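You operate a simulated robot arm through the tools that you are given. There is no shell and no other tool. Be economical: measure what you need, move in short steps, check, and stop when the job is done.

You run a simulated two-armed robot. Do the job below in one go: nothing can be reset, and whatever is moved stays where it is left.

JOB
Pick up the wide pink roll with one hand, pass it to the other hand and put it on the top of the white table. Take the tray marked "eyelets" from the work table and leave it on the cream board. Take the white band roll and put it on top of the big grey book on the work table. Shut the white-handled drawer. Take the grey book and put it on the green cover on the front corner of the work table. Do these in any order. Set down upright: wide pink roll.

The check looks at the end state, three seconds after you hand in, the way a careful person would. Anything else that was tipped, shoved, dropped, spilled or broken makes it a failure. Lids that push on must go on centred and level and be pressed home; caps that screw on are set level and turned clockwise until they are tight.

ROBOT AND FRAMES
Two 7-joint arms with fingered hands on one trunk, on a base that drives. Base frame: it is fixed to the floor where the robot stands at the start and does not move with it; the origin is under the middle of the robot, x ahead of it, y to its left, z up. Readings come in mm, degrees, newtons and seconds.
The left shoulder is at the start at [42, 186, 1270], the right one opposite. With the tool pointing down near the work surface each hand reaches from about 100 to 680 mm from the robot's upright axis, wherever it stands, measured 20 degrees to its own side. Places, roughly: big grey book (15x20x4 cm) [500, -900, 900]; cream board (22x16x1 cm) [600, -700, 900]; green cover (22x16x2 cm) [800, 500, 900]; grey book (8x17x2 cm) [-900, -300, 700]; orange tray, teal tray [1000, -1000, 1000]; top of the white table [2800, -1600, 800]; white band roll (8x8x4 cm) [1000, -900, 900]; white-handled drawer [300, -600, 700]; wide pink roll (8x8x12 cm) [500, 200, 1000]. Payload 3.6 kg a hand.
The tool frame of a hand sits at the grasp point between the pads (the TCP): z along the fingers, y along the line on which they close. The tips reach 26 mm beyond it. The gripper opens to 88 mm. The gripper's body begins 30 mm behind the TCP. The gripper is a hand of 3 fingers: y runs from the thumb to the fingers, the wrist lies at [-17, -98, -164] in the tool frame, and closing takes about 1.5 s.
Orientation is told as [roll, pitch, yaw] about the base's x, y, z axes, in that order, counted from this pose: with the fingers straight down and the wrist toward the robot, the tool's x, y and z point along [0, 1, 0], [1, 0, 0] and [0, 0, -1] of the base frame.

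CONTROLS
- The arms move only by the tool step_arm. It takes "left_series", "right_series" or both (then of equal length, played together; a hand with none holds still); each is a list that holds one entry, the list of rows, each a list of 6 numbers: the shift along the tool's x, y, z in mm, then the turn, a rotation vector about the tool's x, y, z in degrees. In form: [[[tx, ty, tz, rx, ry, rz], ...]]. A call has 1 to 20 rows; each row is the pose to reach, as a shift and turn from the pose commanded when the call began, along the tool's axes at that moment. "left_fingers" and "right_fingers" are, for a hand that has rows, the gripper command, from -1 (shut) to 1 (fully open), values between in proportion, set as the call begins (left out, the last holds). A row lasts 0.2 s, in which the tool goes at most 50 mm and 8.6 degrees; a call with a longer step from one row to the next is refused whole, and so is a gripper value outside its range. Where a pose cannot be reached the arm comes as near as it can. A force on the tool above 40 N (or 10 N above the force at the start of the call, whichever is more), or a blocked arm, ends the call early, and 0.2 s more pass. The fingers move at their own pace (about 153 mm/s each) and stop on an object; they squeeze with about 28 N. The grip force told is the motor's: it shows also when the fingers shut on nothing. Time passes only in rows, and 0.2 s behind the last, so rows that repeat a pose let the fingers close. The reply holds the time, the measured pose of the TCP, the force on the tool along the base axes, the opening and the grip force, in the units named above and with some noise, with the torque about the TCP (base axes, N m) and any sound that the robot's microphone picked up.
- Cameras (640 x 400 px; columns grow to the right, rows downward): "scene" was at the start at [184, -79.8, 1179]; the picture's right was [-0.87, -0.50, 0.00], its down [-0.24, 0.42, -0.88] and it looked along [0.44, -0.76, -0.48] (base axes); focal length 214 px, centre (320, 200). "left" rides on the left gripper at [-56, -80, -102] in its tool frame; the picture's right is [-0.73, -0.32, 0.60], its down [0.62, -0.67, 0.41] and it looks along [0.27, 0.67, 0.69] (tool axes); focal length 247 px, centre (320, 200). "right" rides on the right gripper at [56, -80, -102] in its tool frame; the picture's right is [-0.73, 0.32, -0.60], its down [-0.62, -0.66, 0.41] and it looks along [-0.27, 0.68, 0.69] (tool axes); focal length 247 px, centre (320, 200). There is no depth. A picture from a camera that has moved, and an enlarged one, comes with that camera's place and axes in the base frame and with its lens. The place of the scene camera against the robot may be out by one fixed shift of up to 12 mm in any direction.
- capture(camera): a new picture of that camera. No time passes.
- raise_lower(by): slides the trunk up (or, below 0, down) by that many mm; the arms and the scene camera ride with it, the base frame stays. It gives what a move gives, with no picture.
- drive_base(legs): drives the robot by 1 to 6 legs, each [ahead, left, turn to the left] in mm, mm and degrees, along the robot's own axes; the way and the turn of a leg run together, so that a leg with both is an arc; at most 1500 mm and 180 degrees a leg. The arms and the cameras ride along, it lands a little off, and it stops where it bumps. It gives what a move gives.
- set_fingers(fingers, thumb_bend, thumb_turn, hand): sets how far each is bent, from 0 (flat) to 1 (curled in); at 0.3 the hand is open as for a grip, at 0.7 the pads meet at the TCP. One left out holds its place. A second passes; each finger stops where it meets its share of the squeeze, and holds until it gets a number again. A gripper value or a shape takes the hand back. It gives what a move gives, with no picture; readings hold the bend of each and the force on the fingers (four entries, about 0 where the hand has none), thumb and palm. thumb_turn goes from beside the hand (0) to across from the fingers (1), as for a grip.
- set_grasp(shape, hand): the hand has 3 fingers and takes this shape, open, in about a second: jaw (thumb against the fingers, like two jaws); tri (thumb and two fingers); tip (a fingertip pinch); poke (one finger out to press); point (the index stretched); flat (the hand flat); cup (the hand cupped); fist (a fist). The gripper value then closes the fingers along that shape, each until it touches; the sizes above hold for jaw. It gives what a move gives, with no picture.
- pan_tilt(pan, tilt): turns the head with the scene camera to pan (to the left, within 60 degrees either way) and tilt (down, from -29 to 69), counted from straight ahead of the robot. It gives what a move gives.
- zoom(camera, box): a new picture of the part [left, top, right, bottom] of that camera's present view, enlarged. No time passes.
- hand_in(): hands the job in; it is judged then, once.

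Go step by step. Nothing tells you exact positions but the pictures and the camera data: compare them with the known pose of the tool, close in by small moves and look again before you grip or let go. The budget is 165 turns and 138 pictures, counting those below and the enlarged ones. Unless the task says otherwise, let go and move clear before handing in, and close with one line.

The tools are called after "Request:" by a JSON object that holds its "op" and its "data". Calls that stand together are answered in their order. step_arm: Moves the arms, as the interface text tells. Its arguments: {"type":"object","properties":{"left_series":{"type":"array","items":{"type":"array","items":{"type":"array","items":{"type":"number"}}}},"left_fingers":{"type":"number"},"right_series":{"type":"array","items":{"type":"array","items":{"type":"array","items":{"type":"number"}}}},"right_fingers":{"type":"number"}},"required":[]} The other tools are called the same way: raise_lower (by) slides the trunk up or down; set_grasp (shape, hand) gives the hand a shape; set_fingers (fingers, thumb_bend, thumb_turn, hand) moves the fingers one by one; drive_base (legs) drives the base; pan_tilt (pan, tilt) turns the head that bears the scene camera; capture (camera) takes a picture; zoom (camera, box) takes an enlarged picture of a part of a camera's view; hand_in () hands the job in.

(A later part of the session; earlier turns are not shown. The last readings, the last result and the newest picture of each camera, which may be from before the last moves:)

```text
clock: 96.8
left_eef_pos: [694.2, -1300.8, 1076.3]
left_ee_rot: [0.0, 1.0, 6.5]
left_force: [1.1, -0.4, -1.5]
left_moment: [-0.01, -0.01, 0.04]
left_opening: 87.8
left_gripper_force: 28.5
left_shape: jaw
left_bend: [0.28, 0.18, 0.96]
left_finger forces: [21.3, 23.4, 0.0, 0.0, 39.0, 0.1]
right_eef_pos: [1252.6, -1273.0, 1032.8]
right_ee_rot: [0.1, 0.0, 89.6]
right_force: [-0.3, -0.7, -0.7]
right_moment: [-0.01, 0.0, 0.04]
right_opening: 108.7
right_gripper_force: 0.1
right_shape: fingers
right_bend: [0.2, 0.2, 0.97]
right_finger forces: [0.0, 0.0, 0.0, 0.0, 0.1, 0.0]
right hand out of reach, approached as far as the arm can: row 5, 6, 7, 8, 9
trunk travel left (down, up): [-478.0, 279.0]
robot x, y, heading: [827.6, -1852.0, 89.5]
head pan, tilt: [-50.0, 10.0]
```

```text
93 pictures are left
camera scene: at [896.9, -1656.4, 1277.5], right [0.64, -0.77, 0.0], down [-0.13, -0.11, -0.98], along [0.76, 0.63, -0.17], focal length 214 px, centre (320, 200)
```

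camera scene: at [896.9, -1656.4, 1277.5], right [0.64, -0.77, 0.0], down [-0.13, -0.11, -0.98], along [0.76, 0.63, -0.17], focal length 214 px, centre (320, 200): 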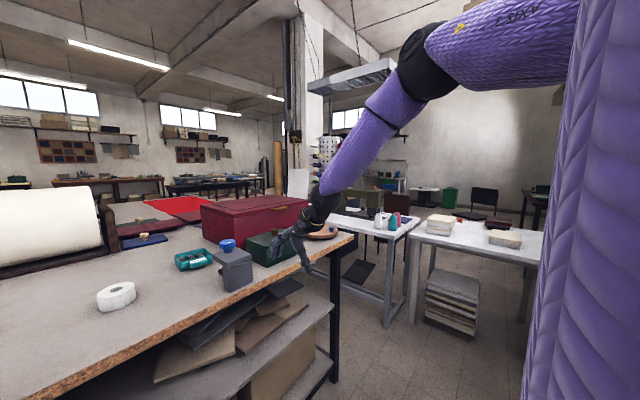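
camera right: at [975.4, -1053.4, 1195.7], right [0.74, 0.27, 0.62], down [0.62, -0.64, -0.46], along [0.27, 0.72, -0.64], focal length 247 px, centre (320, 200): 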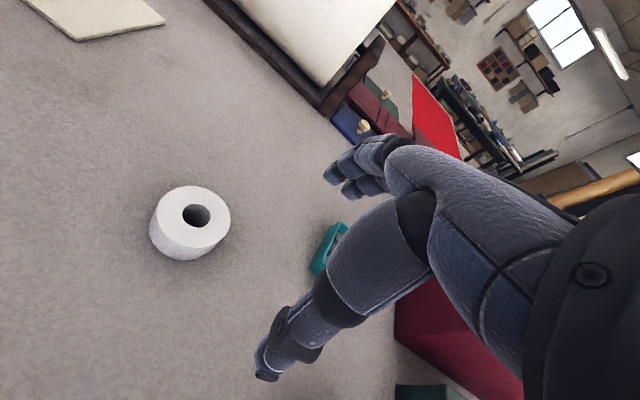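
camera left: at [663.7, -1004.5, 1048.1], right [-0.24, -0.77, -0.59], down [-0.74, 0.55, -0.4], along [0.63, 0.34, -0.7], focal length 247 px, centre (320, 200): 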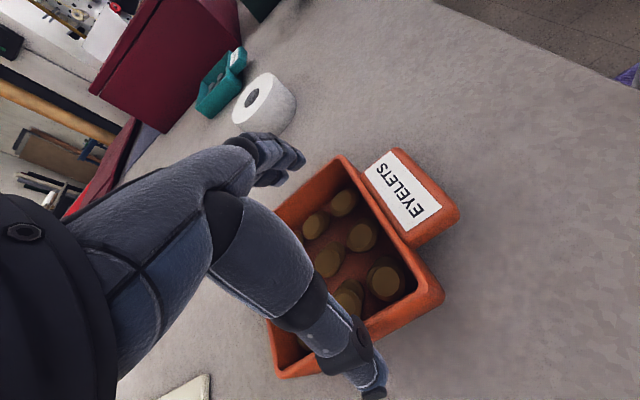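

Request:
{"op": "step_arm", "data": {"right_series": [[[0, 0, -40, 0, 0, 0], [0, 0, -80, 0, 0, 0], [0, 0, -120, 0, 0, 0], [0, 0, -160, 0, 0, 0], [0, 0, -200, 0, 0, 0], [0, 35, -220, 0, 0, 0], [0, 70, -220, 0, 0, 0], [0, 105, -220, 0, 0, 0], [0, 140, -220, 0, 0, 0]]]}}

Request:
{"op": "capture", "data": {"camera": "scene"}}

```text
clock: 98.8
left_eef_pos: [695.6, -1302.1, 1076.3]
left_ee_rot: [0.1, 1.0, 6.3]
left_force: [0.2, -0.4, -1.0]
left_moment: [-0.03, -0.04, 0.0]
left_opening: 88.2
left_gripper_force: 28.1
left_shape: jaw
left_bend: [0.28, 0.18, 0.96]
left_finger forces: [21.2, 23.5, 0.0, 0.1, 38.9, 0.0]
right_eef_pos: [1256.6, -1178.3, 1255.0]
right_ee_rot: [0.4, 0.0, 89.6]
right_force: [-0.1, 0.4, -0.5]
right_moment: [0.0, 0.0, 0.03]
right_opening: 109.0
right_gripper_force: 0.0
right_shape: fingers
right_bend: [0.2, 0.2, 0.97]
right_finger forces: [0.0, 0.1, 0.0, 0.0, 0.0, 0.0]
right hand out of reach, approached as far as the arm can: row 8, 9
trunk travel left (down, up): [-478.0, 279.0]
robot x, y, heading: [825.8, -1853.0, 89.3]
head pan, tilt: [-50.0, 10.0]
```

```text
92 pictures are left
camera scene: at [897.7, -1657.0, 1277.6], right [0.64, -0.77, 0.0], down [-0.13, -0.11, -0.98], along [0.76, 0.63, -0.17], focal length 214 px, centre (320, 200)
```

scene: 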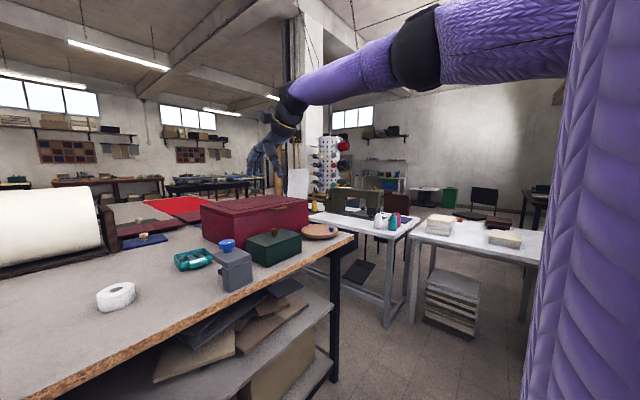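

Nearly straight now. I sweep down while stretched, then inward.

Request:
{"op": "step_arm", "data": {"right_series": [[[0, 0, 40, 0, 0, 0], [0, 0, 80, 0, 0, 0], [0, 0, 120, 0, 0, 0], [0, -5, 160, 0, 0, 0], [0, -15, 190, 0, 0, 0], [30, -20, 200, 0, 0, 0], [65, -20, 200, 0, 0, 0], [100, -20, 200, 0, 0, 0], [135, -20, 200, 0, 0, 0]]]}}

Request:
{"op": "capture", "data": {"camera": "scene"}}

```text
clock: 100.8
left_eef_pos: [693.8, -1302.3, 1075.3]
left_ee_rot: [0.0, 1.0, 6.4]
left_force: [0.1, -0.1, -0.9]
left_moment: [-0.03, 0.0, 0.01]
left_opening: 87.9
left_gripper_force: 27.9
left_shape: jaw
left_bend: [0.28, 0.18, 0.96]
left_finger forces: [21.1, 23.3, 0.1, 0.0, 38.9, 0.0]
right_eef_pos: [1133.4, -1245.5, 1088.6]
right_ee_rot: [0.2, 0.0, 89.5]
right_force: [-0.6, -0.4, 0.4]
right_moment: [0.01, 0.01, -0.02]
right_opening: 109.2
right_gripper_force: 0.0
right_shape: fingers
right_bend: [0.2, 0.2, 0.98]
right_finger forces: [0.0, 0.0, 0.0, 0.1, 0.0, 0.1]
right hand out of reach, approached as far as the arm can: row 1, 2, 3, 4, 5, 6, 7, 8, 9
trunk travel left (down, up): [-478.0, 279.0]
robot x, y, heading: [829.8, -1852.6, 89.3]
head pan, tilt: [-50.0, 10.0]
```

```text
91 pictures are left
camera scene: at [896.9, -1656.5, 1277.5], right [0.64, -0.77, 0.0], down [-0.13, -0.11, -0.98], along [0.76, 0.63, -0.17], focal length 214 px, centre (320, 200)
```

scene: 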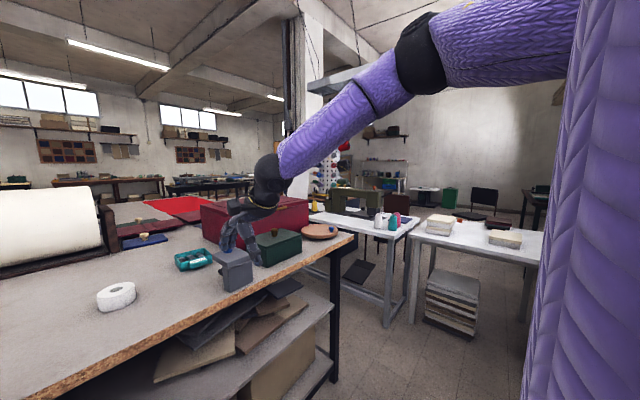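

I try the mirrored orientation (wrist out to the right), as worked on the left.

Request:
{"op": "step_arm", "data": {"right_series": [[[0, -5, 0, 0, 0, -8.2], [0, -10, 0, 0, 0, -16.4], [0, -15, 0, 0, 0, -24.6], [0, -20, 0, 0, 0, -32.8], [0, -25, 0, 0, 0, -41], [0, -30, 0, 0, 0, -49.2], [0, -35, 0, 0, 0, -57.4], [0, -40, 0, 0, 0, -65.6], [0, -45, 0, 0, 0, -73.8], [0, -50, 0, 0, 0, -82], [0, -50, 0, 0, 0, -90]]]}}

Request:
{"op": "capture", "data": {"camera": "scene"}}

```text
clock: 103.2
left_eef_pos: [695.3, -1301.4, 1075.8]
left_ee_rot: [0.0, 0.9, 6.4]
left_force: [-0.7, 0.1, -1.5]
left_moment: [0.02, -0.02, -0.02]
left_opening: 88.2
left_gripper_force: 28.2
left_shape: jaw
left_bend: [0.28, 0.18, 0.96]
left_finger forces: [21.3, 23.3, 0.0, 0.0, 38.9, 0.1]
right_eef_pos: [1131.3, -1341.3, 1122.2]
right_ee_rot: [-0.1, -0.2, 179.6]
right_force: [-0.7, -0.3, -0.2]
right_moment: [0.04, -0.01, 0.01]
right_opening: 109.3
right_gripper_force: 0.1
right_shape: fingers
right_bend: [0.2, 0.2, 0.98]
right_finger forces: [0.0, 0.0, 0.0, 0.0, 0.0, 0.0]
right hand out of reach, approached as far as the arm can: row 6, 7, 8, 9, 10, 11
trunk travel left (down, up): [-478.0, 279.0]
robot x, y, heading: [827.6, -1851.5, 89.6]
head pan, tilt: [-50.0, 10.0]
```

```text
90 pictures are left
camera scene: at [897.1, -1656.4, 1277.5], right [0.64, -0.77, 0.0], down [-0.13, -0.11, -0.98], along [0.76, 0.63, -0.17], focal length 214 px, centre (320, 200)
```

scene: 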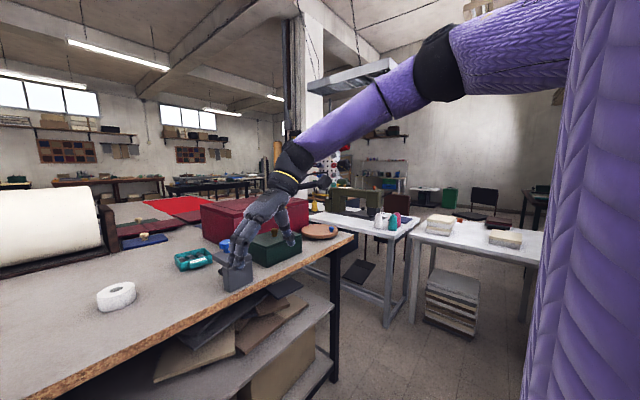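

Request:
{"op": "step_arm", "data": {"right_series": [[[-5, 25, 10, 0, 0, 0], [-10, 50, 20, 0, 0, 0], [-15, 75, 30, 0, 0, 0], [-20, 100, 45, 0, 0, 0], [-30, 125, 60, 0, 0, 0], [-40, 150, 80, 0, 0, 0], [-50, 170, 110, 0, 0, 0], [-60, 180, 140, 0, 0, 0]]]}}

Request:
{"op": "capture", "data": {"camera": "scene"}}

```text
clock: 105.0
left_eef_pos: [695.2, -1301.7, 1075.0]
left_ee_rot: [0.0, 1.0, 6.4]
left_force: [-0.7, 0.1, -2.0]
left_moment: [0.02, -0.01, -0.01]
left_opening: 87.9
left_gripper_force: 28.1
left_shape: jaw
left_bend: [0.28, 0.18, 0.96]
left_finger forces: [21.2, 23.3, 0.1, 0.1, 38.9, 0.0]
right_eef_pos: [1018.2, -1378.6, 1083.3]
right_ee_rot: [0.0, -0.2, 179.7]
right_force: [-0.4, -0.3, 0.3]
right_moment: [0.01, 0.03, -0.02]
right_opening: 109.1
right_gripper_force: 0.0
right_shape: fingers
right_bend: [0.2, 0.2, 0.98]
right_finger forces: [0.0, 0.1, 0.0, 0.0, 0.0, 0.1]
right hand out of reach, approached as far as the arm can: row 1, 2, 3, 4, 5, 6, 7, 8
trunk travel left (down, up): [-478.0, 279.0]
robot x, y, heading: [826.1, -1850.0, 89.6]
head pan, tilt: [-50.0, 10.0]
```

```text
89 pictures are left
camera scene: at [897.2, -1656.6, 1277.5], right [0.64, -0.77, 0.0], down [-0.13, -0.11, -0.98], along [0.76, 0.63, -0.17], focal length 214 px, centre (320, 200)
```

scene: 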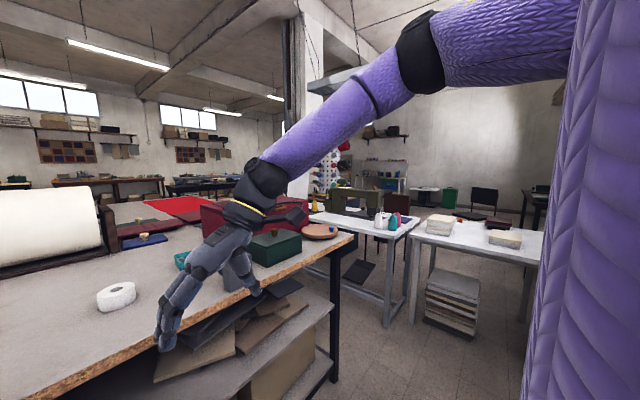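

The elbow is stuck at a shoulder limit. I'll repeat what freed the left arm: fingers forward, which drops the elbow, then back to fingers-down.

Request:
{"op": "step_arm", "data": {"right_series": [[[0, 0, -14, 0, 0, 8.2], [0, 0, -28, 0, 0, 16.4], [0, 0, -42, 0, 0, 24.6], [0, 0, -56, 0, 0, 32.8], [0, 0, -70, 0, 0, 41], [0, 0, -84, 0, 0, 49.2], [0, 0, -98, 0, 0, 57.4], [0, 0, -112, 0, 0, 65.6], [0, 0, -126, 0, 0, 73.8], [0, 0, -140, 0, 0, 82], [0, 0, -150, 0, 0, 90]]]}}

Request:
{"op": "step_arm", "data": {"right_series": [[[0, 0, 0, -8.2, 0, 0], [0, 0, 0, -16.4, 0, 0], [0, 0, 0, -24.6, 0, 0], [0, 0, 0, -32.8, 0, 0], [0, 0, 0, -41, 0, 0], [0, 0, 0, -49.2, 0, 0], [0, 0, 0, -57.4, 0, 0], [0, 0, 0, -65.6, 0, 0], [0, 0, 0, -73.8, 0, 0], [0, 0, 0, -82, 0, 0], [0, 0, 0, -90, 0, 0]]]}}

Request:
{"op": "capture", "data": {"camera": "scene"}}

```text
clock: 107.4
left_eef_pos: [696.1, -1302.2, 1075.6]
left_ee_rot: [-0.1, 1.0, 6.5]
left_force: [0.2, -0.4, -2.8]
left_moment: [0.0, -0.03, 0.02]
left_opening: 88.2
left_gripper_force: 28.3
left_shape: jaw
left_bend: [0.28, 0.18, 0.96]
left_finger forces: [21.2, 23.3, 0.0, 0.0, 38.9, 0.0]
right_eef_pos: [1021.4, -1379.8, 1233.9]
right_ee_rot: [0.1, 0.0, 89.4]
right_force: [-0.4, 0.3, -0.4]
right_moment: [0.01, 0.04, 0.03]
right_opening: 109.4
right_gripper_force: 0.0
right_shape: fingers
right_bend: [0.2, 0.2, 0.98]
right_finger forces: [0.1, 0.0, 0.0, 0.0, 0.1, 0.0]
trunk travel left (down, up): [-478.0, 279.0]
robot x, y, heading: [823.6, -1853.6, 89.6]
head pan, tilt: [-50.0, 10.0]
```

```text
clock: 109.8
left_eef_pos: [694.4, -1300.3, 1075.6]
left_ee_rot: [0.0, 1.0, 6.4]
left_force: [0.0, 0.3, -1.9]
left_moment: [-0.01, 0.0, 0.02]
left_opening: 88.2
left_gripper_force: 28.0
left_shape: jaw
left_bend: [0.28, 0.18, 0.96]
left_finger forces: [21.2, 23.3, 0.0, 0.1, 38.8, 0.0]
right_eef_pos: [1051.1, -1360.1, 1284.9]
right_ee_rot: [24.3, -89.8, 65.4]
right_force: [-0.1, 0.7, 1.1]
right_moment: [-0.01, 0.0, 0.01]
right_opening: 108.7
right_gripper_force: 0.1
right_shape: fingers
right_bend: [0.2, 0.2, 0.98]
right_finger forces: [0.0, 0.0, 0.1, 0.1, 0.0, 0.0]
right hand out of reach, approached as far as the arm can: row 9, 10, 11
trunk travel left (down, up): [-478.0, 279.0]
robot x, y, heading: [826.4, -1852.0, 89.2]
head pan, tilt: [-50.0, 10.0]
```

```text
88 pictures are left
camera scene: at [897.4, -1656.1, 1277.4], right [0.64, -0.77, 0.0], down [-0.13, -0.11, -0.98], along [0.76, 0.63, -0.17], focal length 214 px, centre (320, 200)
```

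scene: 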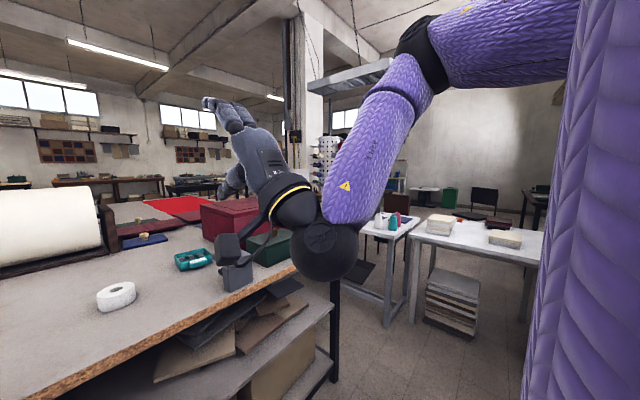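

Request:
{"op": "drive_base", "data": {"legs": [[-200, 0, 0]]}}

Request:
{"op": "step_arm", "data": {"right_series": [[[0, -40, 0, 0, 0, 0], [0, -80, 0, 0, 0, 0], [0, -120, 0, 0, 0, 0], [0, -150, 20, 0, 0, 0], [0, -150, 60, 0, 0, 0], [0, -150, 100, 0, 0, 0], [0, -150, 140, 0, 0, 0], [0, -150, 180, 0, 0, 0], [0, -150, 220, 0, 0, 0], [0, -150, 250, 0, 0, 0]]]}}

Request:
{"op": "capture", "data": {"camera": "scene"}}

```text
clock: 111.4
left_eef_pos: [694.2, -1498.8, 1076.1]
left_ee_rot: [0.1, 1.0, 6.3]
left_force: [0.0, 0.6, -2.4]
left_moment: [-0.01, 0.0, -0.02]
left_opening: 88.1
left_gripper_force: 28.3
left_shape: jaw
left_bend: [0.28, 0.18, 0.96]
left_finger forces: [21.2, 23.2, 0.1, 0.0, 38.8, 0.0]
right_eef_pos: [1049.8, -1559.2, 1285.7]
right_ee_rot: [13.9, -89.8, 75.7]
right_force: [0.1, -0.4, 0.6]
right_moment: [-0.03, 0.01, 0.01]
right_opening: 109.0
right_gripper_force: 0.0
right_shape: fingers
right_bend: [0.2, 0.2, 0.98]
right_finger forces: [0.0, 0.0, 0.0, 0.0, 0.0, 0.0]
trunk travel left (down, up): [-478.0, 279.0]
robot x, y, heading: [824.9, -2048.6, 89.4]
head pan, tilt: [-50.0, 10.0]
```

```text
clock: 113.6
left_eef_pos: [694.0, -1499.9, 1075.9]
left_ee_rot: [0.1, 1.0, 6.3]
left_force: [-0.1, 0.3, -1.4]
left_moment: [0.01, 0.0, 0.02]
left_opening: 87.9
left_gripper_force: 28.0
left_shape: jaw
left_bend: [0.28, 0.18, 0.96]
left_finger forces: [21.1, 23.1, 0.1, 0.0, 38.7, 0.0]
right_eef_pos: [1126.3, -1440.8, 1288.1]
right_ee_rot: [10.8, -89.6, 78.9]
right_force: [0.2, 0.5, -0.5]
right_moment: [0.0, -0.01, 0.03]
right_opening: 109.0
right_gripper_force: 0.0
right_shape: fingers
right_bend: [0.2, 0.2, 0.98]
right_finger forces: [0.0, 0.1, 0.1, 0.0, 0.1, 0.0]
right hand out of reach, approached as far as the arm can: row 1, 2, 3, 4, 5, 6, 7, 8, 9, 10
trunk travel left (down, up): [-478.0, 279.0]
robot x, y, heading: [826.1, -2049.9, 89.4]
head pan, tilt: [-50.0, 10.0]
```

```text
87 pictures are left
camera scene: at [895.4, -1854.4, 1277.6], right [0.64, -0.77, 0.0], down [-0.13, -0.11, -0.98], along [0.76, 0.63, -0.17], focal length 214 px, centre (320, 200)
```

scene: 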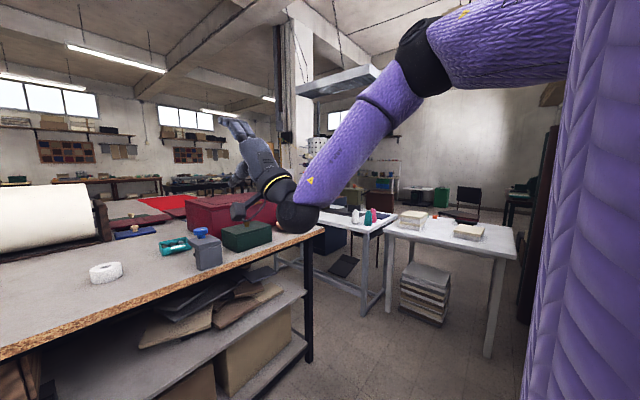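

Request:
{"op": "step_arm", "data": {"right_series": [[[-5, -8, -30, 7.5, 0, 0], [-10, -16, -60, 15, 0, 0], [-15, -24, -90, 22.5, 0, 0], [-20, -32, -120, 30, 0, 0], [-25, -48, -150, 37.5, 0, 0], [-30, -64, -180, 45, 0, 0], [-35, -80, -210, 52.5, 0, 0], [-40, -96, -240, 60, 0, 0], [-45, -112, -270, 67.5, 0, 0], [-50, -128, -300, 75, 0, 0], [-54, -144, -330, 82.5, 0, 0], [-54, -160, -360, 90, 0, 0], [-54, -190, -360, 90, 0, 0]]]}}

Request:
{"op": "capture", "data": {"camera": "scene"}}

```text
clock: 116.4
left_eef_pos: [694.5, -1499.1, 1076.3]
left_ee_rot: [0.0, 1.0, 6.3]
left_force: [-0.6, -0.4, -1.7]
left_moment: [0.04, 0.02, -0.04]
left_opening: 88.1
left_gripper_force: 28.1
left_shape: jaw
left_bend: [0.28, 0.18, 0.96]
left_finger forces: [21.1, 23.0, 0.0, 0.1, 38.6, 0.1]
right_eef_pos: [1218.1, -1763.2, 1073.7]
right_ee_rot: [0.2, 0.3, 89.9]
right_force: [0.2, 0.3, -0.5]
right_moment: [-0.01, 0.03, 0.01]
right_opening: 108.9
right_gripper_force: 0.0
right_shape: fingers
right_bend: [0.2, 0.2, 0.98]
right_finger forces: [0.0, 0.0, 0.1, 0.1, 0.1, 0.1]
right hand out of reach, approached as far as the arm can: row 7, 8, 9, 10, 11, 12, 13
trunk travel left (down, up): [-478.0, 279.0]
robot x, y, heading: [824.4, -2046.7, 89.5]
head pan, tilt: [-50.0, 10.0]
```

```text
86 pictures are left
camera scene: at [895.7, -1854.5, 1277.5], right [0.64, -0.77, 0.0], down [-0.13, -0.11, -0.98], along [0.76, 0.63, -0.17], focal length 214 px, centre (320, 200)
```

scene: 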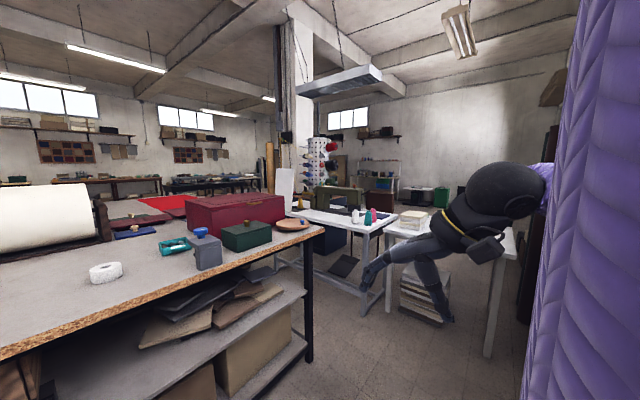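

The elbow moved back now. I go lower, then forward and inward.

Request:
{"op": "step_arm", "data": {"right_series": [[[0, 0, 40, 0, 0, 0], [0, 0, 80, 0, 0, 0], [0, 0, 110, 0, 0, 0], [20, 20, 120, 0, 0, 0], [40, 45, 120, 0, 0, 0], [60, 75, 120, 0, 0, 0], [80, 105, 120, 0, 0, 0], [100, 135, 120, 0, 0, 0], [120, 165, 120, 0, 0, 0], [140, 195, 120, 0, 0, 0], [160, 220, 120, 0, 0, 0]]]}}

Request:
{"op": "capture", "data": {"camera": "scene"}}

```text
clock: 118.8
left_eef_pos: [693.4, -1499.1, 1074.9]
left_ee_rot: [0.0, 1.0, 6.3]
left_force: [0.0, -0.3, -1.2]
left_moment: [0.02, -0.01, 0.02]
left_opening: 88.1
left_gripper_force: 28.2
left_shape: jaw
left_bend: [0.28, 0.18, 0.96]
left_finger forces: [21.1, 23.1, 0.1, 0.0, 38.5, 0.0]
right_eef_pos: [1057.4, -1540.7, 952.0]
right_ee_rot: [0.1, 0.3, 89.7]
right_force: [-0.4, 0.0, 0.0]
right_moment: [-0.02, 0.01, 0.0]
right_opening: 109.0
right_gripper_force: 0.1
right_shape: fingers
right_bend: [0.2, 0.2, 0.98]
right_finger forces: [0.0, 0.0, 0.0, 0.1, 0.0, 0.1]
trunk travel left (down, up): [-478.0, 279.0]
robot x, y, heading: [822.8, -2049.2, 89.0]
head pan, tilt: [-50.0, 10.0]
```

```text
85 pictures are left
camera scene: at [895.1, -1853.5, 1277.4], right [0.64, -0.77, 0.0], down [-0.13, -0.11, -0.98], along [0.76, 0.63, -0.17], focal length 214 px, centre (320, 200)
```

scene: 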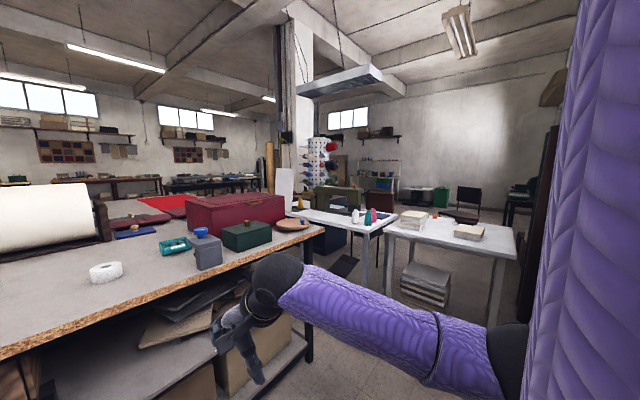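

Now all in reach. Raise it, position inward, and drive back to the table.

Request:
{"op": "step_arm", "data": {"right_series": [[[0, 0, -40, 0, 0, 0], [0, 0, -80, 0, 0, 0], [20, 15, -110, 0, 0, 0], [45, 30, -120, 0, 0, 0], [70, 50, -120, 0, 0, 0], [95, 75, -120, 0, 0, 0]]]}}

Request:
{"op": "drive_base", "data": {"legs": [[540, 0, 0]]}}

Request:
{"op": "pan_tilt", "data": {"pan": -10, "tilt": 40}}

Request:
{"op": "capture", "data": {"camera": "scene"}}

Request:
{"op": "capture", "data": {"camera": "right"}}

```text
clock: 120.2
left_eef_pos: [692.2, -1499.2, 1076.0]
left_ee_rot: [0.0, 1.0, 6.3]
left_force: [-1.0, 0.7, -2.5]
left_moment: [-0.02, -0.03, 0.04]
left_opening: 88.1
left_gripper_force: 28.0
left_shape: jaw
left_bend: [0.28, 0.18, 0.96]
left_finger forces: [21.1, 23.1, 0.0, 0.0, 38.5, 0.0]
right_eef_pos: [963.7, -1464.6, 1073.3]
right_ee_rot: [0.0, 0.3, 89.8]
right_force: [-0.4, -0.4, 0.0]
right_moment: [-0.01, -0.03, 0.0]
right_opening: 108.9
right_gripper_force: 0.1
right_shape: fingers
right_bend: [0.2, 0.2, 0.98]
right_finger forces: [0.1, 0.0, 0.0, 0.0, 0.1, 0.0]
trunk travel left (down, up): [-478.0, 279.0]
robot x, y, heading: [826.5, -2047.9, 89.2]
head pan, tilt: [-50.0, 10.0]
```

```text
clock: 123.3
left_eef_pos: [700.8, -953.7, 1075.8]
left_ee_rot: [0.0, 1.0, 6.2]
left_force: [0.3, 0.8, -2.4]
left_moment: [0.01, -0.02, 0.01]
left_opening: 87.9
left_gripper_force: 28.3
left_shape: jaw
left_bend: [0.28, 0.18, 0.96]
left_finger forces: [21.1, 22.9, 0.0, 0.0, 38.4, 0.0]
right_eef_pos: [970.7, -921.4, 1071.8]
right_ee_rot: [0.1, 0.3, 89.5]
right_force: [0.3, -0.1, -1.1]
right_moment: [-0.01, 0.01, -0.02]
right_opening: 109.1
right_gripper_force: 0.1
right_shape: fingers
right_bend: [0.2, 0.2, 0.98]
right_finger forces: [0.1, 0.1, 0.1, 0.1, 0.0, 0.1]
trunk travel left (down, up): [-478.0, 279.0]
robot x, y, heading: [833.8, -1505.1, 89.3]
head pan, tilt: [-50.0, 10.0]
```

```text
clock: 124.4
left_eef_pos: [702.0, -954.8, 1076.3]
left_ee_rot: [0.1, 0.9, 6.1]
left_force: [-0.2, 0.3, -1.9]
left_moment: [0.01, 0.0, 0.02]
left_opening: 88.2
left_gripper_force: 27.4
left_shape: jaw
left_bend: [0.28, 0.18, 0.96]
left_finger forces: [21.1, 22.9, 0.1, 0.0, 38.4, 0.0]
right_eef_pos: [972.2, -921.2, 1071.3]
right_ee_rot: [0.1, 0.3, 89.6]
right_force: [-1.0, 0.3, -0.3]
right_moment: [-0.01, -0.01, 0.03]
right_opening: 109.0
right_gripper_force: 0.0
right_shape: fingers
right_bend: [0.2, 0.2, 0.98]
right_finger forces: [0.0, 0.0, 0.0, 0.0, 0.0, 0.1]
trunk travel left (down, up): [-478.0, 279.0]
robot x, y, heading: [832.2, -1507.0, 89.3]
head pan, tilt: [-10.0, 40.0]
```

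```text
84 pictures are left
camera scene: at [846.3, -1285.2, 1229.8], right [0.98, -0.19, 0.0], down [-0.12, -0.63, -0.77], along [0.14, 0.75, -0.64], focal length 214 px, centre (320, 200)
```

scene: 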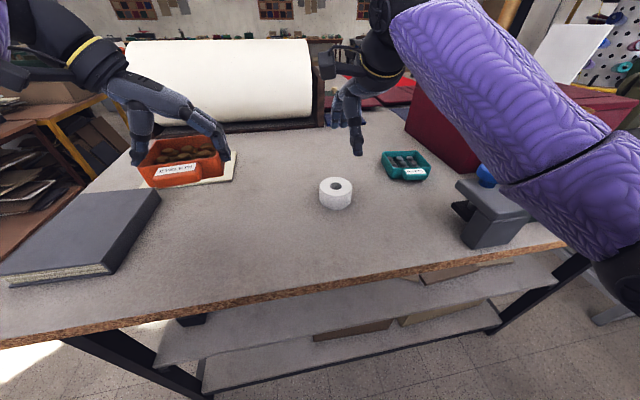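

```text
83 pictures are left
camera right: at [916.1, -1001.0, 1175.8], right [0.74, 0.32, 0.6], down [0.62, -0.67, -0.41], along [0.27, 0.67, -0.69], focal length 247 px, centre (320, 200)
```

right: 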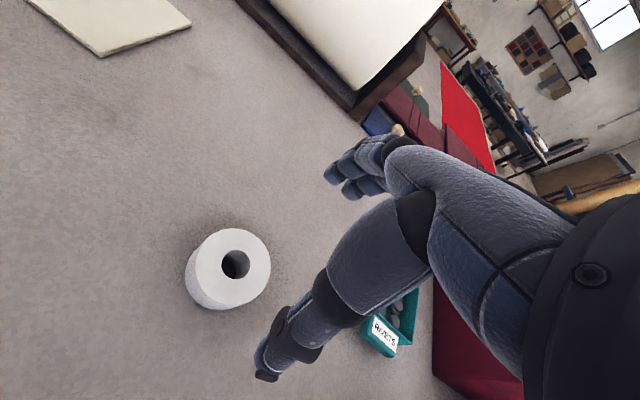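

Roll at (957,-913). I align and descend partway.

Request:
{"op": "step_arm", "data": {"right_series": [[[7, 4, 20, 0, 0, 0], [14, 8, 50, 0, 0, 0], [14, 8, 80, 0, 0, 0]]]}}

Request:
{"op": "zoom", "data": {"camera": "scene", "box": [270, 90, 430, 230]}}

Request:
{"op": "capture", "data": {"camera": "right"}}

```text
clock: 125.2
left_eef_pos: [701.3, -953.7, 1075.6]
left_ee_rot: [0.0, 1.1, 6.2]
left_force: [-1.3, 0.0, -1.4]
left_moment: [0.01, -0.01, -0.01]
left_opening: 88.1
left_gripper_force: 27.7
left_shape: jaw
left_bend: [0.28, 0.18, 0.96]
left_finger forces: [21.1, 23.1, 0.0, 0.0, 38.4, 0.0]
right_eef_pos: [958.6, -914.4, 992.7]
right_ee_rot: [0.1, 0.4, 89.6]
right_force: [-0.4, -0.5, -1.0]
right_moment: [0.01, 0.0, -0.03]
right_opening: 108.9
right_gripper_force: 0.0
right_shape: fingers
right_bend: [0.2, 0.2, 0.98]
right_finger forces: [0.0, 0.0, 0.0, 0.0, 0.1, 0.1]
trunk travel left (down, up): [-478.0, 279.0]
robot x, y, heading: [829.7, -1509.7, 89.3]
head pan, tilt: [-10.0, 40.0]
```

```text
2.86 times, centred on (350, 160) of scene
camera zoom: at [846.3, -1285.2, 1229.8], right [0.98, -0.19, 0.0], down [-0.12, -0.63, -0.77], along [0.14, 0.75, -0.64], focal length 613 px, centre (234, 314)
```

zoom: 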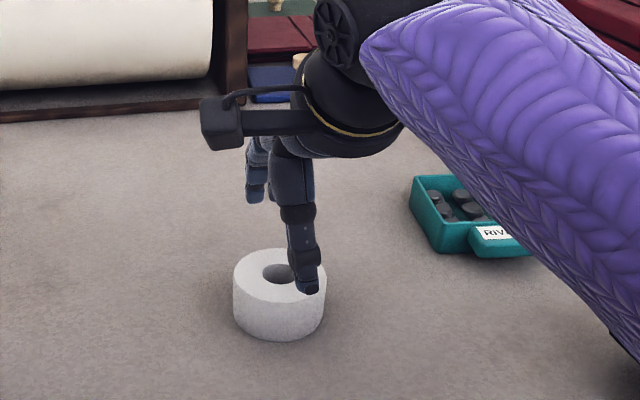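

```text
81 pictures are left
camera right: at [903.1, -994.5, 1095.8], right [0.74, 0.32, 0.6], down [0.62, -0.67, -0.41], along [0.27, 0.67, -0.69], focal length 247 px, centre (320, 200)
```

right: 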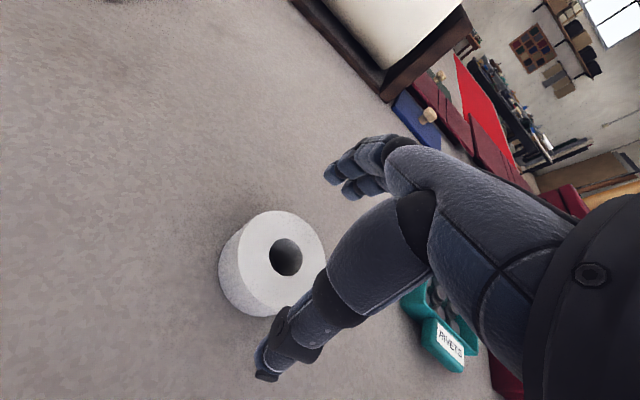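

Clearance looks fine. Descend and close.

Request:
{"op": "step_arm", "data": {"right_series": [[[0, 1, 15, 0, 0, 0], [0, 1, 30, 0, 0, 0], [0, 1, 42, 0, 0, 0], [0, 1, 51, 0, 0, 0]]]}}

Request:
{"op": "step_arm", "data": {"right_series": [[[0, 0, 0, 0, 0, 0], [0, 0, 0, 0, 0, 0], [0, 0, 0, 0, 0, 0], [0, 0, 0, 0, 0, 0], [0, 0, 0, 0, 0, 0], [0, 0, 0, 0, 0, 0], [0, 0, 0, 0, 0, 0], [0, 0, 0, 0, 0, 0]]], "right_fingers": -1}}

Request:
{"op": "zoom", "data": {"camera": "scene", "box": [270, 90, 430, 230]}}

```text
clock: 126.2
left_eef_pos: [701.7, -953.7, 1075.0]
left_ee_rot: [-0.1, 1.0, 6.2]
left_force: [-1.1, 0.3, -1.7]
left_moment: [0.03, -0.02, -0.02]
left_opening: 87.9
left_gripper_force: 27.6
left_shape: jaw
left_bend: [0.28, 0.18, 0.96]
left_finger forces: [21.1, 22.9, 0.0, 0.0, 38.3, 0.0]
right_eef_pos: [958.4, -912.4, 941.8]
right_ee_rot: [0.1, 0.3, 89.6]
right_force: [-0.1, -0.2, 1.3]
right_moment: [0.0, 0.0, 0.03]
right_opening: 109.0
right_gripper_force: 0.0
right_shape: fingers
right_bend: [0.2, 0.2, 0.98]
right_finger forces: [0.0, 0.1, 0.0, 0.1, 0.0, 0.0]
trunk travel left (down, up): [-478.0, 279.0]
robot x, y, heading: [833.8, -1507.2, 89.4]
head pan, tilt: [-10.0, 40.0]
```

```text
clock: 128.0
left_eef_pos: [700.8, -953.7, 1076.1]
left_ee_rot: [0.0, 1.0, 6.2]
left_force: [-0.4, -1.1, -1.5]
left_moment: [0.01, 0.0, 0.03]
left_opening: 87.9
left_gripper_force: 28.0
left_shape: jaw
left_bend: [0.28, 0.18, 0.96]
left_finger forces: [21.1, 23.0, 0.0, 0.0, 38.5, 0.0]
right_eef_pos: [959.0, -912.7, 941.0]
right_ee_rot: [0.1, 0.2, 89.6]
right_force: [-0.4, 0.1, -0.5]
right_moment: [0.03, 0.01, 0.04]
right_opening: 66.4
right_gripper_force: 28.1
right_shape: jaw
right_bend: [0.33, 0.53, 0.99]
right_finger forces: [10.9, 15.7, 0.0, 0.0, 26.6, 0.1]
trunk travel left (down, up): [-478.0, 279.0]
robot x, y, heading: [832.4, -1506.3, 89.3]
head pan, tilt: [-10.0, 40.0]
```

```text
2.86 times, centred on (350, 160) of scene
camera zoom: at [846.2, -1285.2, 1229.8], right [0.98, -0.19, 0.0], down [-0.12, -0.63, -0.77], along [0.14, 0.75, -0.64], focal length 613 px, centre (234, 314)
```

zoom: 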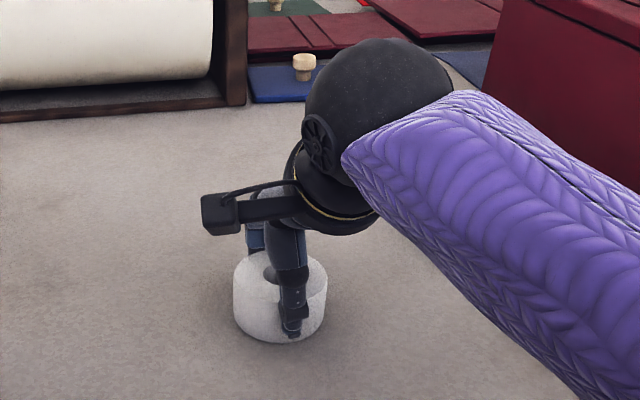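

Gripped. Lift and check.

Request:
{"op": "step_arm", "data": {"right_series": [[[0, 0, -8, 0, 0, 0], [0, 0, -18, 0, 0, 0], [0, 0, -35, 0, 0, 0], [0, 0, -60, 0, 0, 0], [0, 0, -90, 0, 0, 0], [0, 0, -120, 0, 0, 0]]]}}

Request:
{"op": "capture", "data": {"camera": "scene"}}

Request:
{"op": "capture", "data": {"camera": "right"}}

```text
clock: 129.4
left_eef_pos: [701.0, -954.2, 1074.3]
left_ee_rot: [0.0, 1.0, 6.2]
left_force: [-0.3, 0.8, -2.1]
left_moment: [0.02, 0.03, 0.04]
left_opening: 87.9
left_gripper_force: 28.4
left_shape: jaw
left_bend: [0.28, 0.18, 0.96]
left_finger forces: [21.1, 22.9, 0.1, 0.1, 38.3, 0.1]
right_eef_pos: [958.4, -911.2, 1059.9]
right_ee_rot: [0.0, 0.2, 89.7]
right_force: [-0.3, -0.4, -0.5]
right_moment: [0.02, 0.0, 0.02]
right_opening: 66.6
right_gripper_force: 27.7
right_shape: jaw
right_bend: [0.33, 0.53, 0.99]
right_finger forces: [11.1, 15.7, 0.1, 0.0, 26.6, 0.0]
trunk travel left (down, up): [-478.0, 279.0]
robot x, y, heading: [828.0, -1506.7, 89.2]
head pan, tilt: [-10.0, 40.0]
```

```text
79 pictures are left
camera scene: at [846.0, -1285.2, 1229.8], right [0.98, -0.19, 0.0], down [-0.12, -0.63, -0.77], along [0.14, 0.75, -0.64], focal length 214 px, centre (320, 200)
```

scene: 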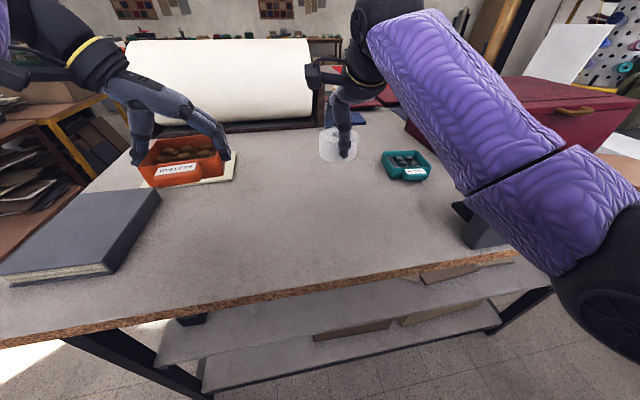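

```text
78 pictures are left
camera right: at [901.6, -991.0, 1164.0], right [0.74, 0.32, 0.6], down [0.62, -0.67, -0.41], along [0.27, 0.67, -0.69], focal length 247 px, centre (320, 200)
```

right: 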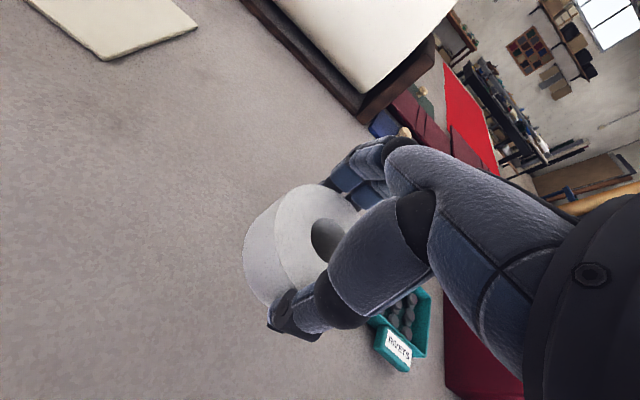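

Both held. I strafe left so the roll comes over the big grey book (centre ≈[485,-948]).

Request:
{"op": "drive_base", "data": {"legs": [[-37, 473, 0]]}}

Request:
{"op": "pan_tilt", "data": {"pan": -15, "tilt": 45}}

Request:
{"op": "capture", "data": {"camera": "scene"}}

Request:
{"op": "capture", "data": {"camera": "right"}}

```text
clock: 132.3
left_eef_pos: [212.6, -983.8, 1076.0]
left_ee_rot: [-0.1, 0.9, 6.4]
left_force: [0.4, 0.4, -2.3]
left_moment: [0.01, -0.01, -0.02]
left_opening: 88.1
left_gripper_force: 28.0
left_shape: jaw
left_bend: [0.28, 0.18, 0.96]
left_finger forces: [21.1, 23.0, 0.0, 0.0, 38.5, 0.1]
right_eef_pos: [469.1, -942.1, 1060.5]
right_ee_rot: [0.0, 0.2, 89.7]
right_force: [0.6, 1.0, -0.7]
right_moment: [-0.01, -0.02, 0.0]
right_opening: 66.5
right_gripper_force: 28.4
right_shape: jaw
right_bend: [0.33, 0.53, 0.99]
right_finger forces: [11.1, 15.6, 0.2, 0.0, 26.6, 0.0]
trunk travel left (down, up): [-478.0, 279.0]
robot x, y, heading: [347.4, -1537.0, 89.2]
head pan, tilt: [-10.0, 40.0]
```

```text
clock: 132.9
left_eef_pos: [214.2, -986.0, 1075.6]
left_ee_rot: [0.0, 1.0, 6.4]
left_force: [0.9, 0.1, -1.6]
left_moment: [0.0, -0.02, 0.01]
left_opening: 88.0
left_gripper_force: 27.1
left_shape: jaw
left_bend: [0.28, 0.18, 0.96]
left_finger forces: [21.1, 23.0, 0.1, 0.0, 38.4, 0.1]
right_eef_pos: [469.5, -941.8, 1060.4]
right_ee_rot: [0.1, 0.2, 89.7]
right_force: [0.4, 0.1, -1.1]
right_moment: [0.03, 0.01, 0.0]
right_opening: 66.4
right_gripper_force: 28.3
right_shape: jaw
right_bend: [0.33, 0.53, 0.99]
right_finger forces: [11.1, 15.7, 0.0, 0.0, 26.6, 0.0]
trunk travel left (down, up): [-478.0, 279.0]
robot x, y, heading: [343.8, -1536.3, 89.1]
head pan, tilt: [-15.0, 45.0]
```

```text
77 pictures are left
camera scene: at [365.9, -1321.7, 1222.5], right [0.96, -0.27, 0.0], down [-0.19, -0.68, -0.71], along [0.19, 0.68, -0.71], focal length 214 px, centre (320, 200)
```

scene: 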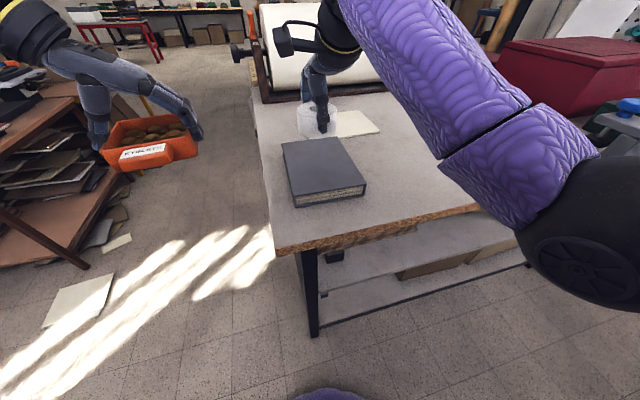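

```text
76 pictures are left
camera right: at [414.8, -1022.1, 1163.4], right [0.74, 0.32, 0.6], down [0.62, -0.67, -0.41], along [0.27, 0.67, -0.69], focal length 247 px, centre (320, 200)
```

right: 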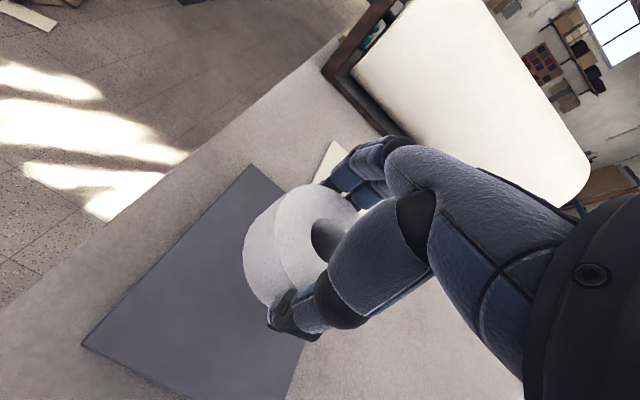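

Book centre ≈(480,-932). Align and lower to just above it.

Request:
{"op": "step_arm", "data": {"right_series": [[[-6, 5, 10, 0, 0, 0], [-11, 9, 35, 0, 0, 0], [-11, 9, 58, 0, 0, 0], [-11, 9, 70, 0, 0, 0]]]}}

Request:
{"op": "zoom", "data": {"camera": "scene", "box": [260, 90, 400, 220]}}

Request:
{"op": "capture", "data": {"camera": "right"}}

```text
clock: 133.9
left_eef_pos: [214.9, -985.4, 1075.3]
left_ee_rot: [0.0, 1.0, 6.4]
left_force: [-0.1, -0.5, -1.5]
left_moment: [0.03, 0.01, 0.02]
left_opening: 88.1
left_gripper_force: 27.9
left_shape: jaw
left_bend: [0.28, 0.18, 0.96]
left_finger forces: [21.1, 22.9, 0.0, 0.1, 38.4, 0.0]
right_eef_pos: [482.5, -933.8, 989.6]
right_ee_rot: [0.1, 0.3, 89.7]
right_force: [-0.7, 0.1, -0.7]
right_moment: [0.03, -0.03, 0.0]
right_opening: 66.6
right_gripper_force: 27.6
right_shape: jaw
right_bend: [0.33, 0.53, 0.99]
right_finger forces: [11.1, 15.7, 0.1, 0.0, 26.6, 0.1]
trunk travel left (down, up): [-478.0, 279.0]
robot x, y, heading: [343.7, -1536.0, 89.1]
head pan, tilt: [-15.0, 45.0]
```

```text
3.08 times, centred on (330, 155) of scene
camera zoom: at [365.8, -1321.7, 1222.5], right [0.96, -0.27, 0.0], down [-0.19, -0.68, -0.71], along [0.19, 0.68, -0.71], focal length 660 px, centre (289, 338)
```

zoom: 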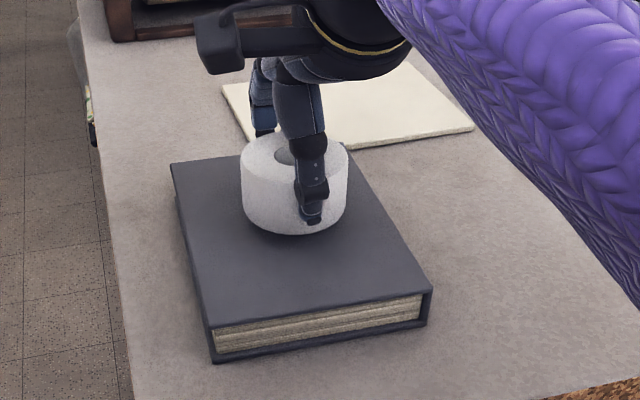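

```text
74 pictures are left
camera right: at [426.5, -1013.9, 1092.7], right [0.74, 0.32, 0.6], down [0.62, -0.67, -0.41], along [0.27, 0.67, -0.69], focal length 247 px, centre (320, 200)
```

right: 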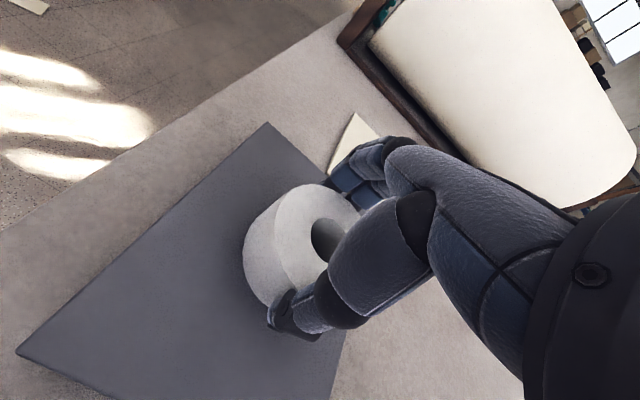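

Shift 12 mm nearer and lower until it touches.

Request:
{"op": "step_arm", "data": {"right_series": [[[0, -12, 0, 0, 0, 0], [0, -12, 3, 0, 0, 0], [0, -12, 6, 0, 0, 0], [0, -12, 9, 0, 0, 0]]]}}

Request:
{"op": "zoom", "data": {"camera": "scene", "box": [260, 90, 400, 220]}}

```text
clock: 134.9
left_eef_pos: [215.3, -987.3, 1075.4]
left_ee_rot: [0.0, 1.1, 6.3]
left_force: [-0.2, -0.1, -1.7]
left_moment: [-0.02, 0.01, -0.02]
left_opening: 87.9
left_gripper_force: 27.9
left_shape: jaw
left_bend: [0.28, 0.18, 0.96]
left_finger forces: [21.1, 23.0, 0.1, 0.0, 38.4, 0.0]
right_eef_pos: [481.5, -945.3, 980.9]
right_ee_rot: [0.1, 0.3, 89.8]
right_force: [0.0, 0.4, -0.7]
right_moment: [-0.02, -0.03, 0.0]
right_opening: 66.2
right_gripper_force: 28.5
right_shape: jaw
right_bend: [0.33, 0.53, 0.99]
right_finger forces: [11.1, 15.7, 0.0, 0.0, 26.6, 0.0]
trunk travel left (down, up): [-478.0, 279.0]
robot x, y, heading: [348.1, -1538.0, 89.0]
head pan, tilt: [-15.0, 45.0]
```

```text
3.08 times, centred on (330, 155) of scene
camera zoom: at [365.7, -1321.6, 1222.5], right [0.96, -0.27, 0.0], down [-0.19, -0.68, -0.71], along [0.19, 0.68, -0.71], focal length 660 px, centre (289, 338)
```

zoom: 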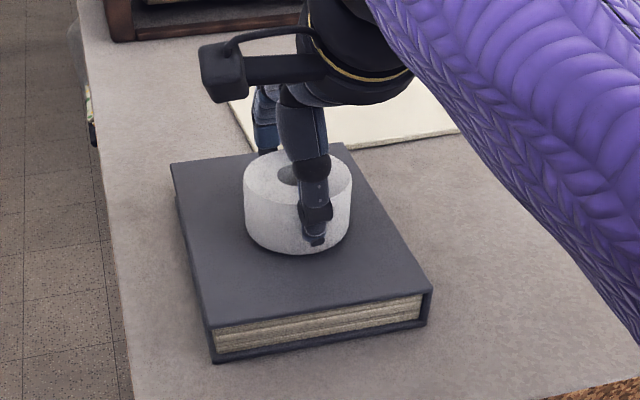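

Not yet touching by force; continue down in small steps.

Request:
{"op": "step_arm", "data": {"right_series": [[[0, 0, 2, 0, 0, 0], [0, 0, 4, 0, 0, 0], [0, 0, 4, 0, 0, 0]]]}}

Request:
{"op": "step_arm", "data": {"right_series": [[[0, 0, 2, 0, 0, 0], [0, 0, 3, 0, 0, 0], [0, 0, 3, 0, 0, 0]]]}}

```text
clock: 135.7
left_eef_pos: [214.6, -985.1, 1075.7]
left_ee_rot: [0.0, 1.0, 6.3]
left_force: [0.3, -0.3, -2.2]
left_moment: [0.0, 0.0, 0.0]
left_opening: 87.9
left_gripper_force: 27.7
left_shape: jaw
left_bend: [0.28, 0.18, 0.96]
left_finger forces: [21.1, 23.0, 0.0, 0.0, 38.5, 0.0]
right_eef_pos: [480.7, -946.3, 976.5]
right_ee_rot: [0.0, 0.4, 89.7]
right_force: [-0.8, 0.5, 1.2]
right_moment: [0.03, -0.03, -0.01]
right_opening: 66.4
right_gripper_force: 28.0
right_shape: jaw
right_bend: [0.33, 0.53, 0.99]
right_finger forces: [11.1, 15.8, 0.0, 0.0, 27.0, 0.1]
trunk travel left (down, up): [-478.0, 279.0]
robot x, y, heading: [346.2, -1537.8, 89.4]
head pan, tilt: [-15.0, 45.0]
```

```text
clock: 136.5
left_eef_pos: [214.1, -986.8, 1076.7]
left_ee_rot: [0.1, 1.1, 6.2]
left_force: [0.9, 0.2, -0.4]
left_moment: [-0.01, -0.03, -0.01]
left_opening: 88.1
left_gripper_force: 28.5
left_shape: jaw
left_bend: [0.28, 0.18, 0.96]
left_finger forces: [21.1, 23.0, 0.0, 0.0, 38.4, 0.0]
right_eef_pos: [480.3, -946.1, 976.0]
right_ee_rot: [0.1, 0.0, 89.7]
right_force: [-0.4, 1.0, 10.3]
right_moment: [0.15, 0.0, 0.0]
right_opening: 66.2
right_gripper_force: 27.7
right_shape: jaw
right_bend: [0.33, 0.53, 0.99]
right_finger forces: [11.8, 16.4, 0.0, 0.0, 27.9, 0.0]
trunk travel left (down, up): [-478.0, 279.0]
robot x, y, heading: [346.2, -1534.2, 89.6]
head pan, tilt: [-15.0, 45.0]
```

Contact. Release and rise.

Request:
{"op": "set_fingers", "data": {"hand": "right", "fingers": 0.2, "thumb_bend": 0.2}}

Request:
{"op": "step_arm", "data": {"right_series": [[[0, 0, -15, 0, 0, 0], [0, 0, -40, 0, 0, 0], [0, 0, -80, 0, 0, 0], [0, 0, -120, 0, 0, 0]]]}}

Request:
{"op": "capture", "data": {"camera": "scene"}}

```text
clock: 137.5
left_eef_pos: [213.7, -986.2, 1075.4]
left_ee_rot: [0.1, 1.0, 6.3]
left_force: [0.9, 0.3, -1.6]
left_moment: [0.0, 0.03, 0.04]
left_opening: 88.1
left_gripper_force: 27.9
left_shape: jaw
left_bend: [0.28, 0.18, 0.96]
left_finger forces: [21.0, 23.0, 0.1, 0.1, 38.4, 0.0]
right_eef_pos: [480.8, -945.8, 973.9]
right_ee_rot: [-0.1, 0.3, 89.7]
right_force: [0.2, 0.6, 0.4]
right_moment: [0.0, 0.01, 0.0]
right_opening: 108.6
right_gripper_force: 0.0
right_shape: fingers
right_bend: [0.2, 0.2, 1.0]
right_finger forces: [0.0, 0.1, 0.1, 0.0, 0.0, 0.0]
trunk travel left (down, up): [-478.0, 279.0]
robot x, y, heading: [346.9, -1540.6, 89.1]
head pan, tilt: [-15.0, 45.0]
```

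```text
clock: 138.5
left_eef_pos: [214.3, -985.2, 1075.2]
left_ee_rot: [0.0, 1.0, 6.3]
left_force: [-0.6, -0.4, -0.8]
left_moment: [0.01, 0.02, 0.02]
left_opening: 88.0
left_gripper_force: 27.8
left_shape: jaw
left_bend: [0.28, 0.18, 0.96]
left_finger forces: [21.0, 23.0, 0.0, 0.1, 38.4, 0.0]
right_eef_pos: [480.0, -947.9, 1097.4]
right_ee_rot: [0.1, 0.3, 89.8]
right_force: [0.2, -0.7, -0.5]
right_moment: [0.04, 0.02, 0.0]
right_opening: 108.5
right_gripper_force: 0.1
right_shape: fingers
right_bend: [0.2, 0.2, 1.0]
right_finger forces: [0.0, 0.0, 0.1, 0.0, 0.1, 0.0]
trunk travel left (down, up): [-478.0, 279.0]
robot x, y, heading: [344.4, -1536.2, 89.2]
head pan, tilt: [-15.0, 45.0]
```

```text
72 pictures are left
camera scene: at [365.6, -1321.8, 1222.5], right [0.96, -0.27, 0.0], down [-0.19, -0.68, -0.71], along [0.19, 0.68, -0.71], focal length 214 px, centre (320, 200)
```

scene: 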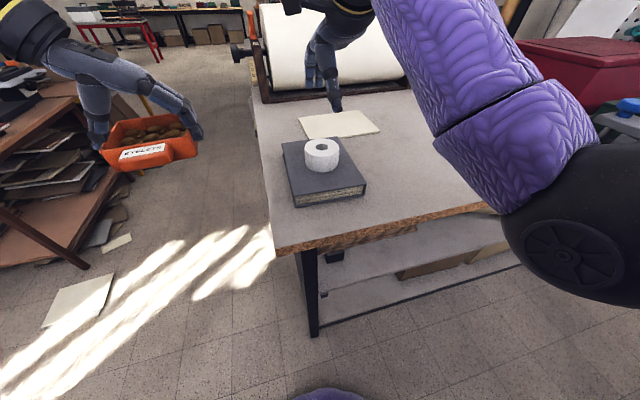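

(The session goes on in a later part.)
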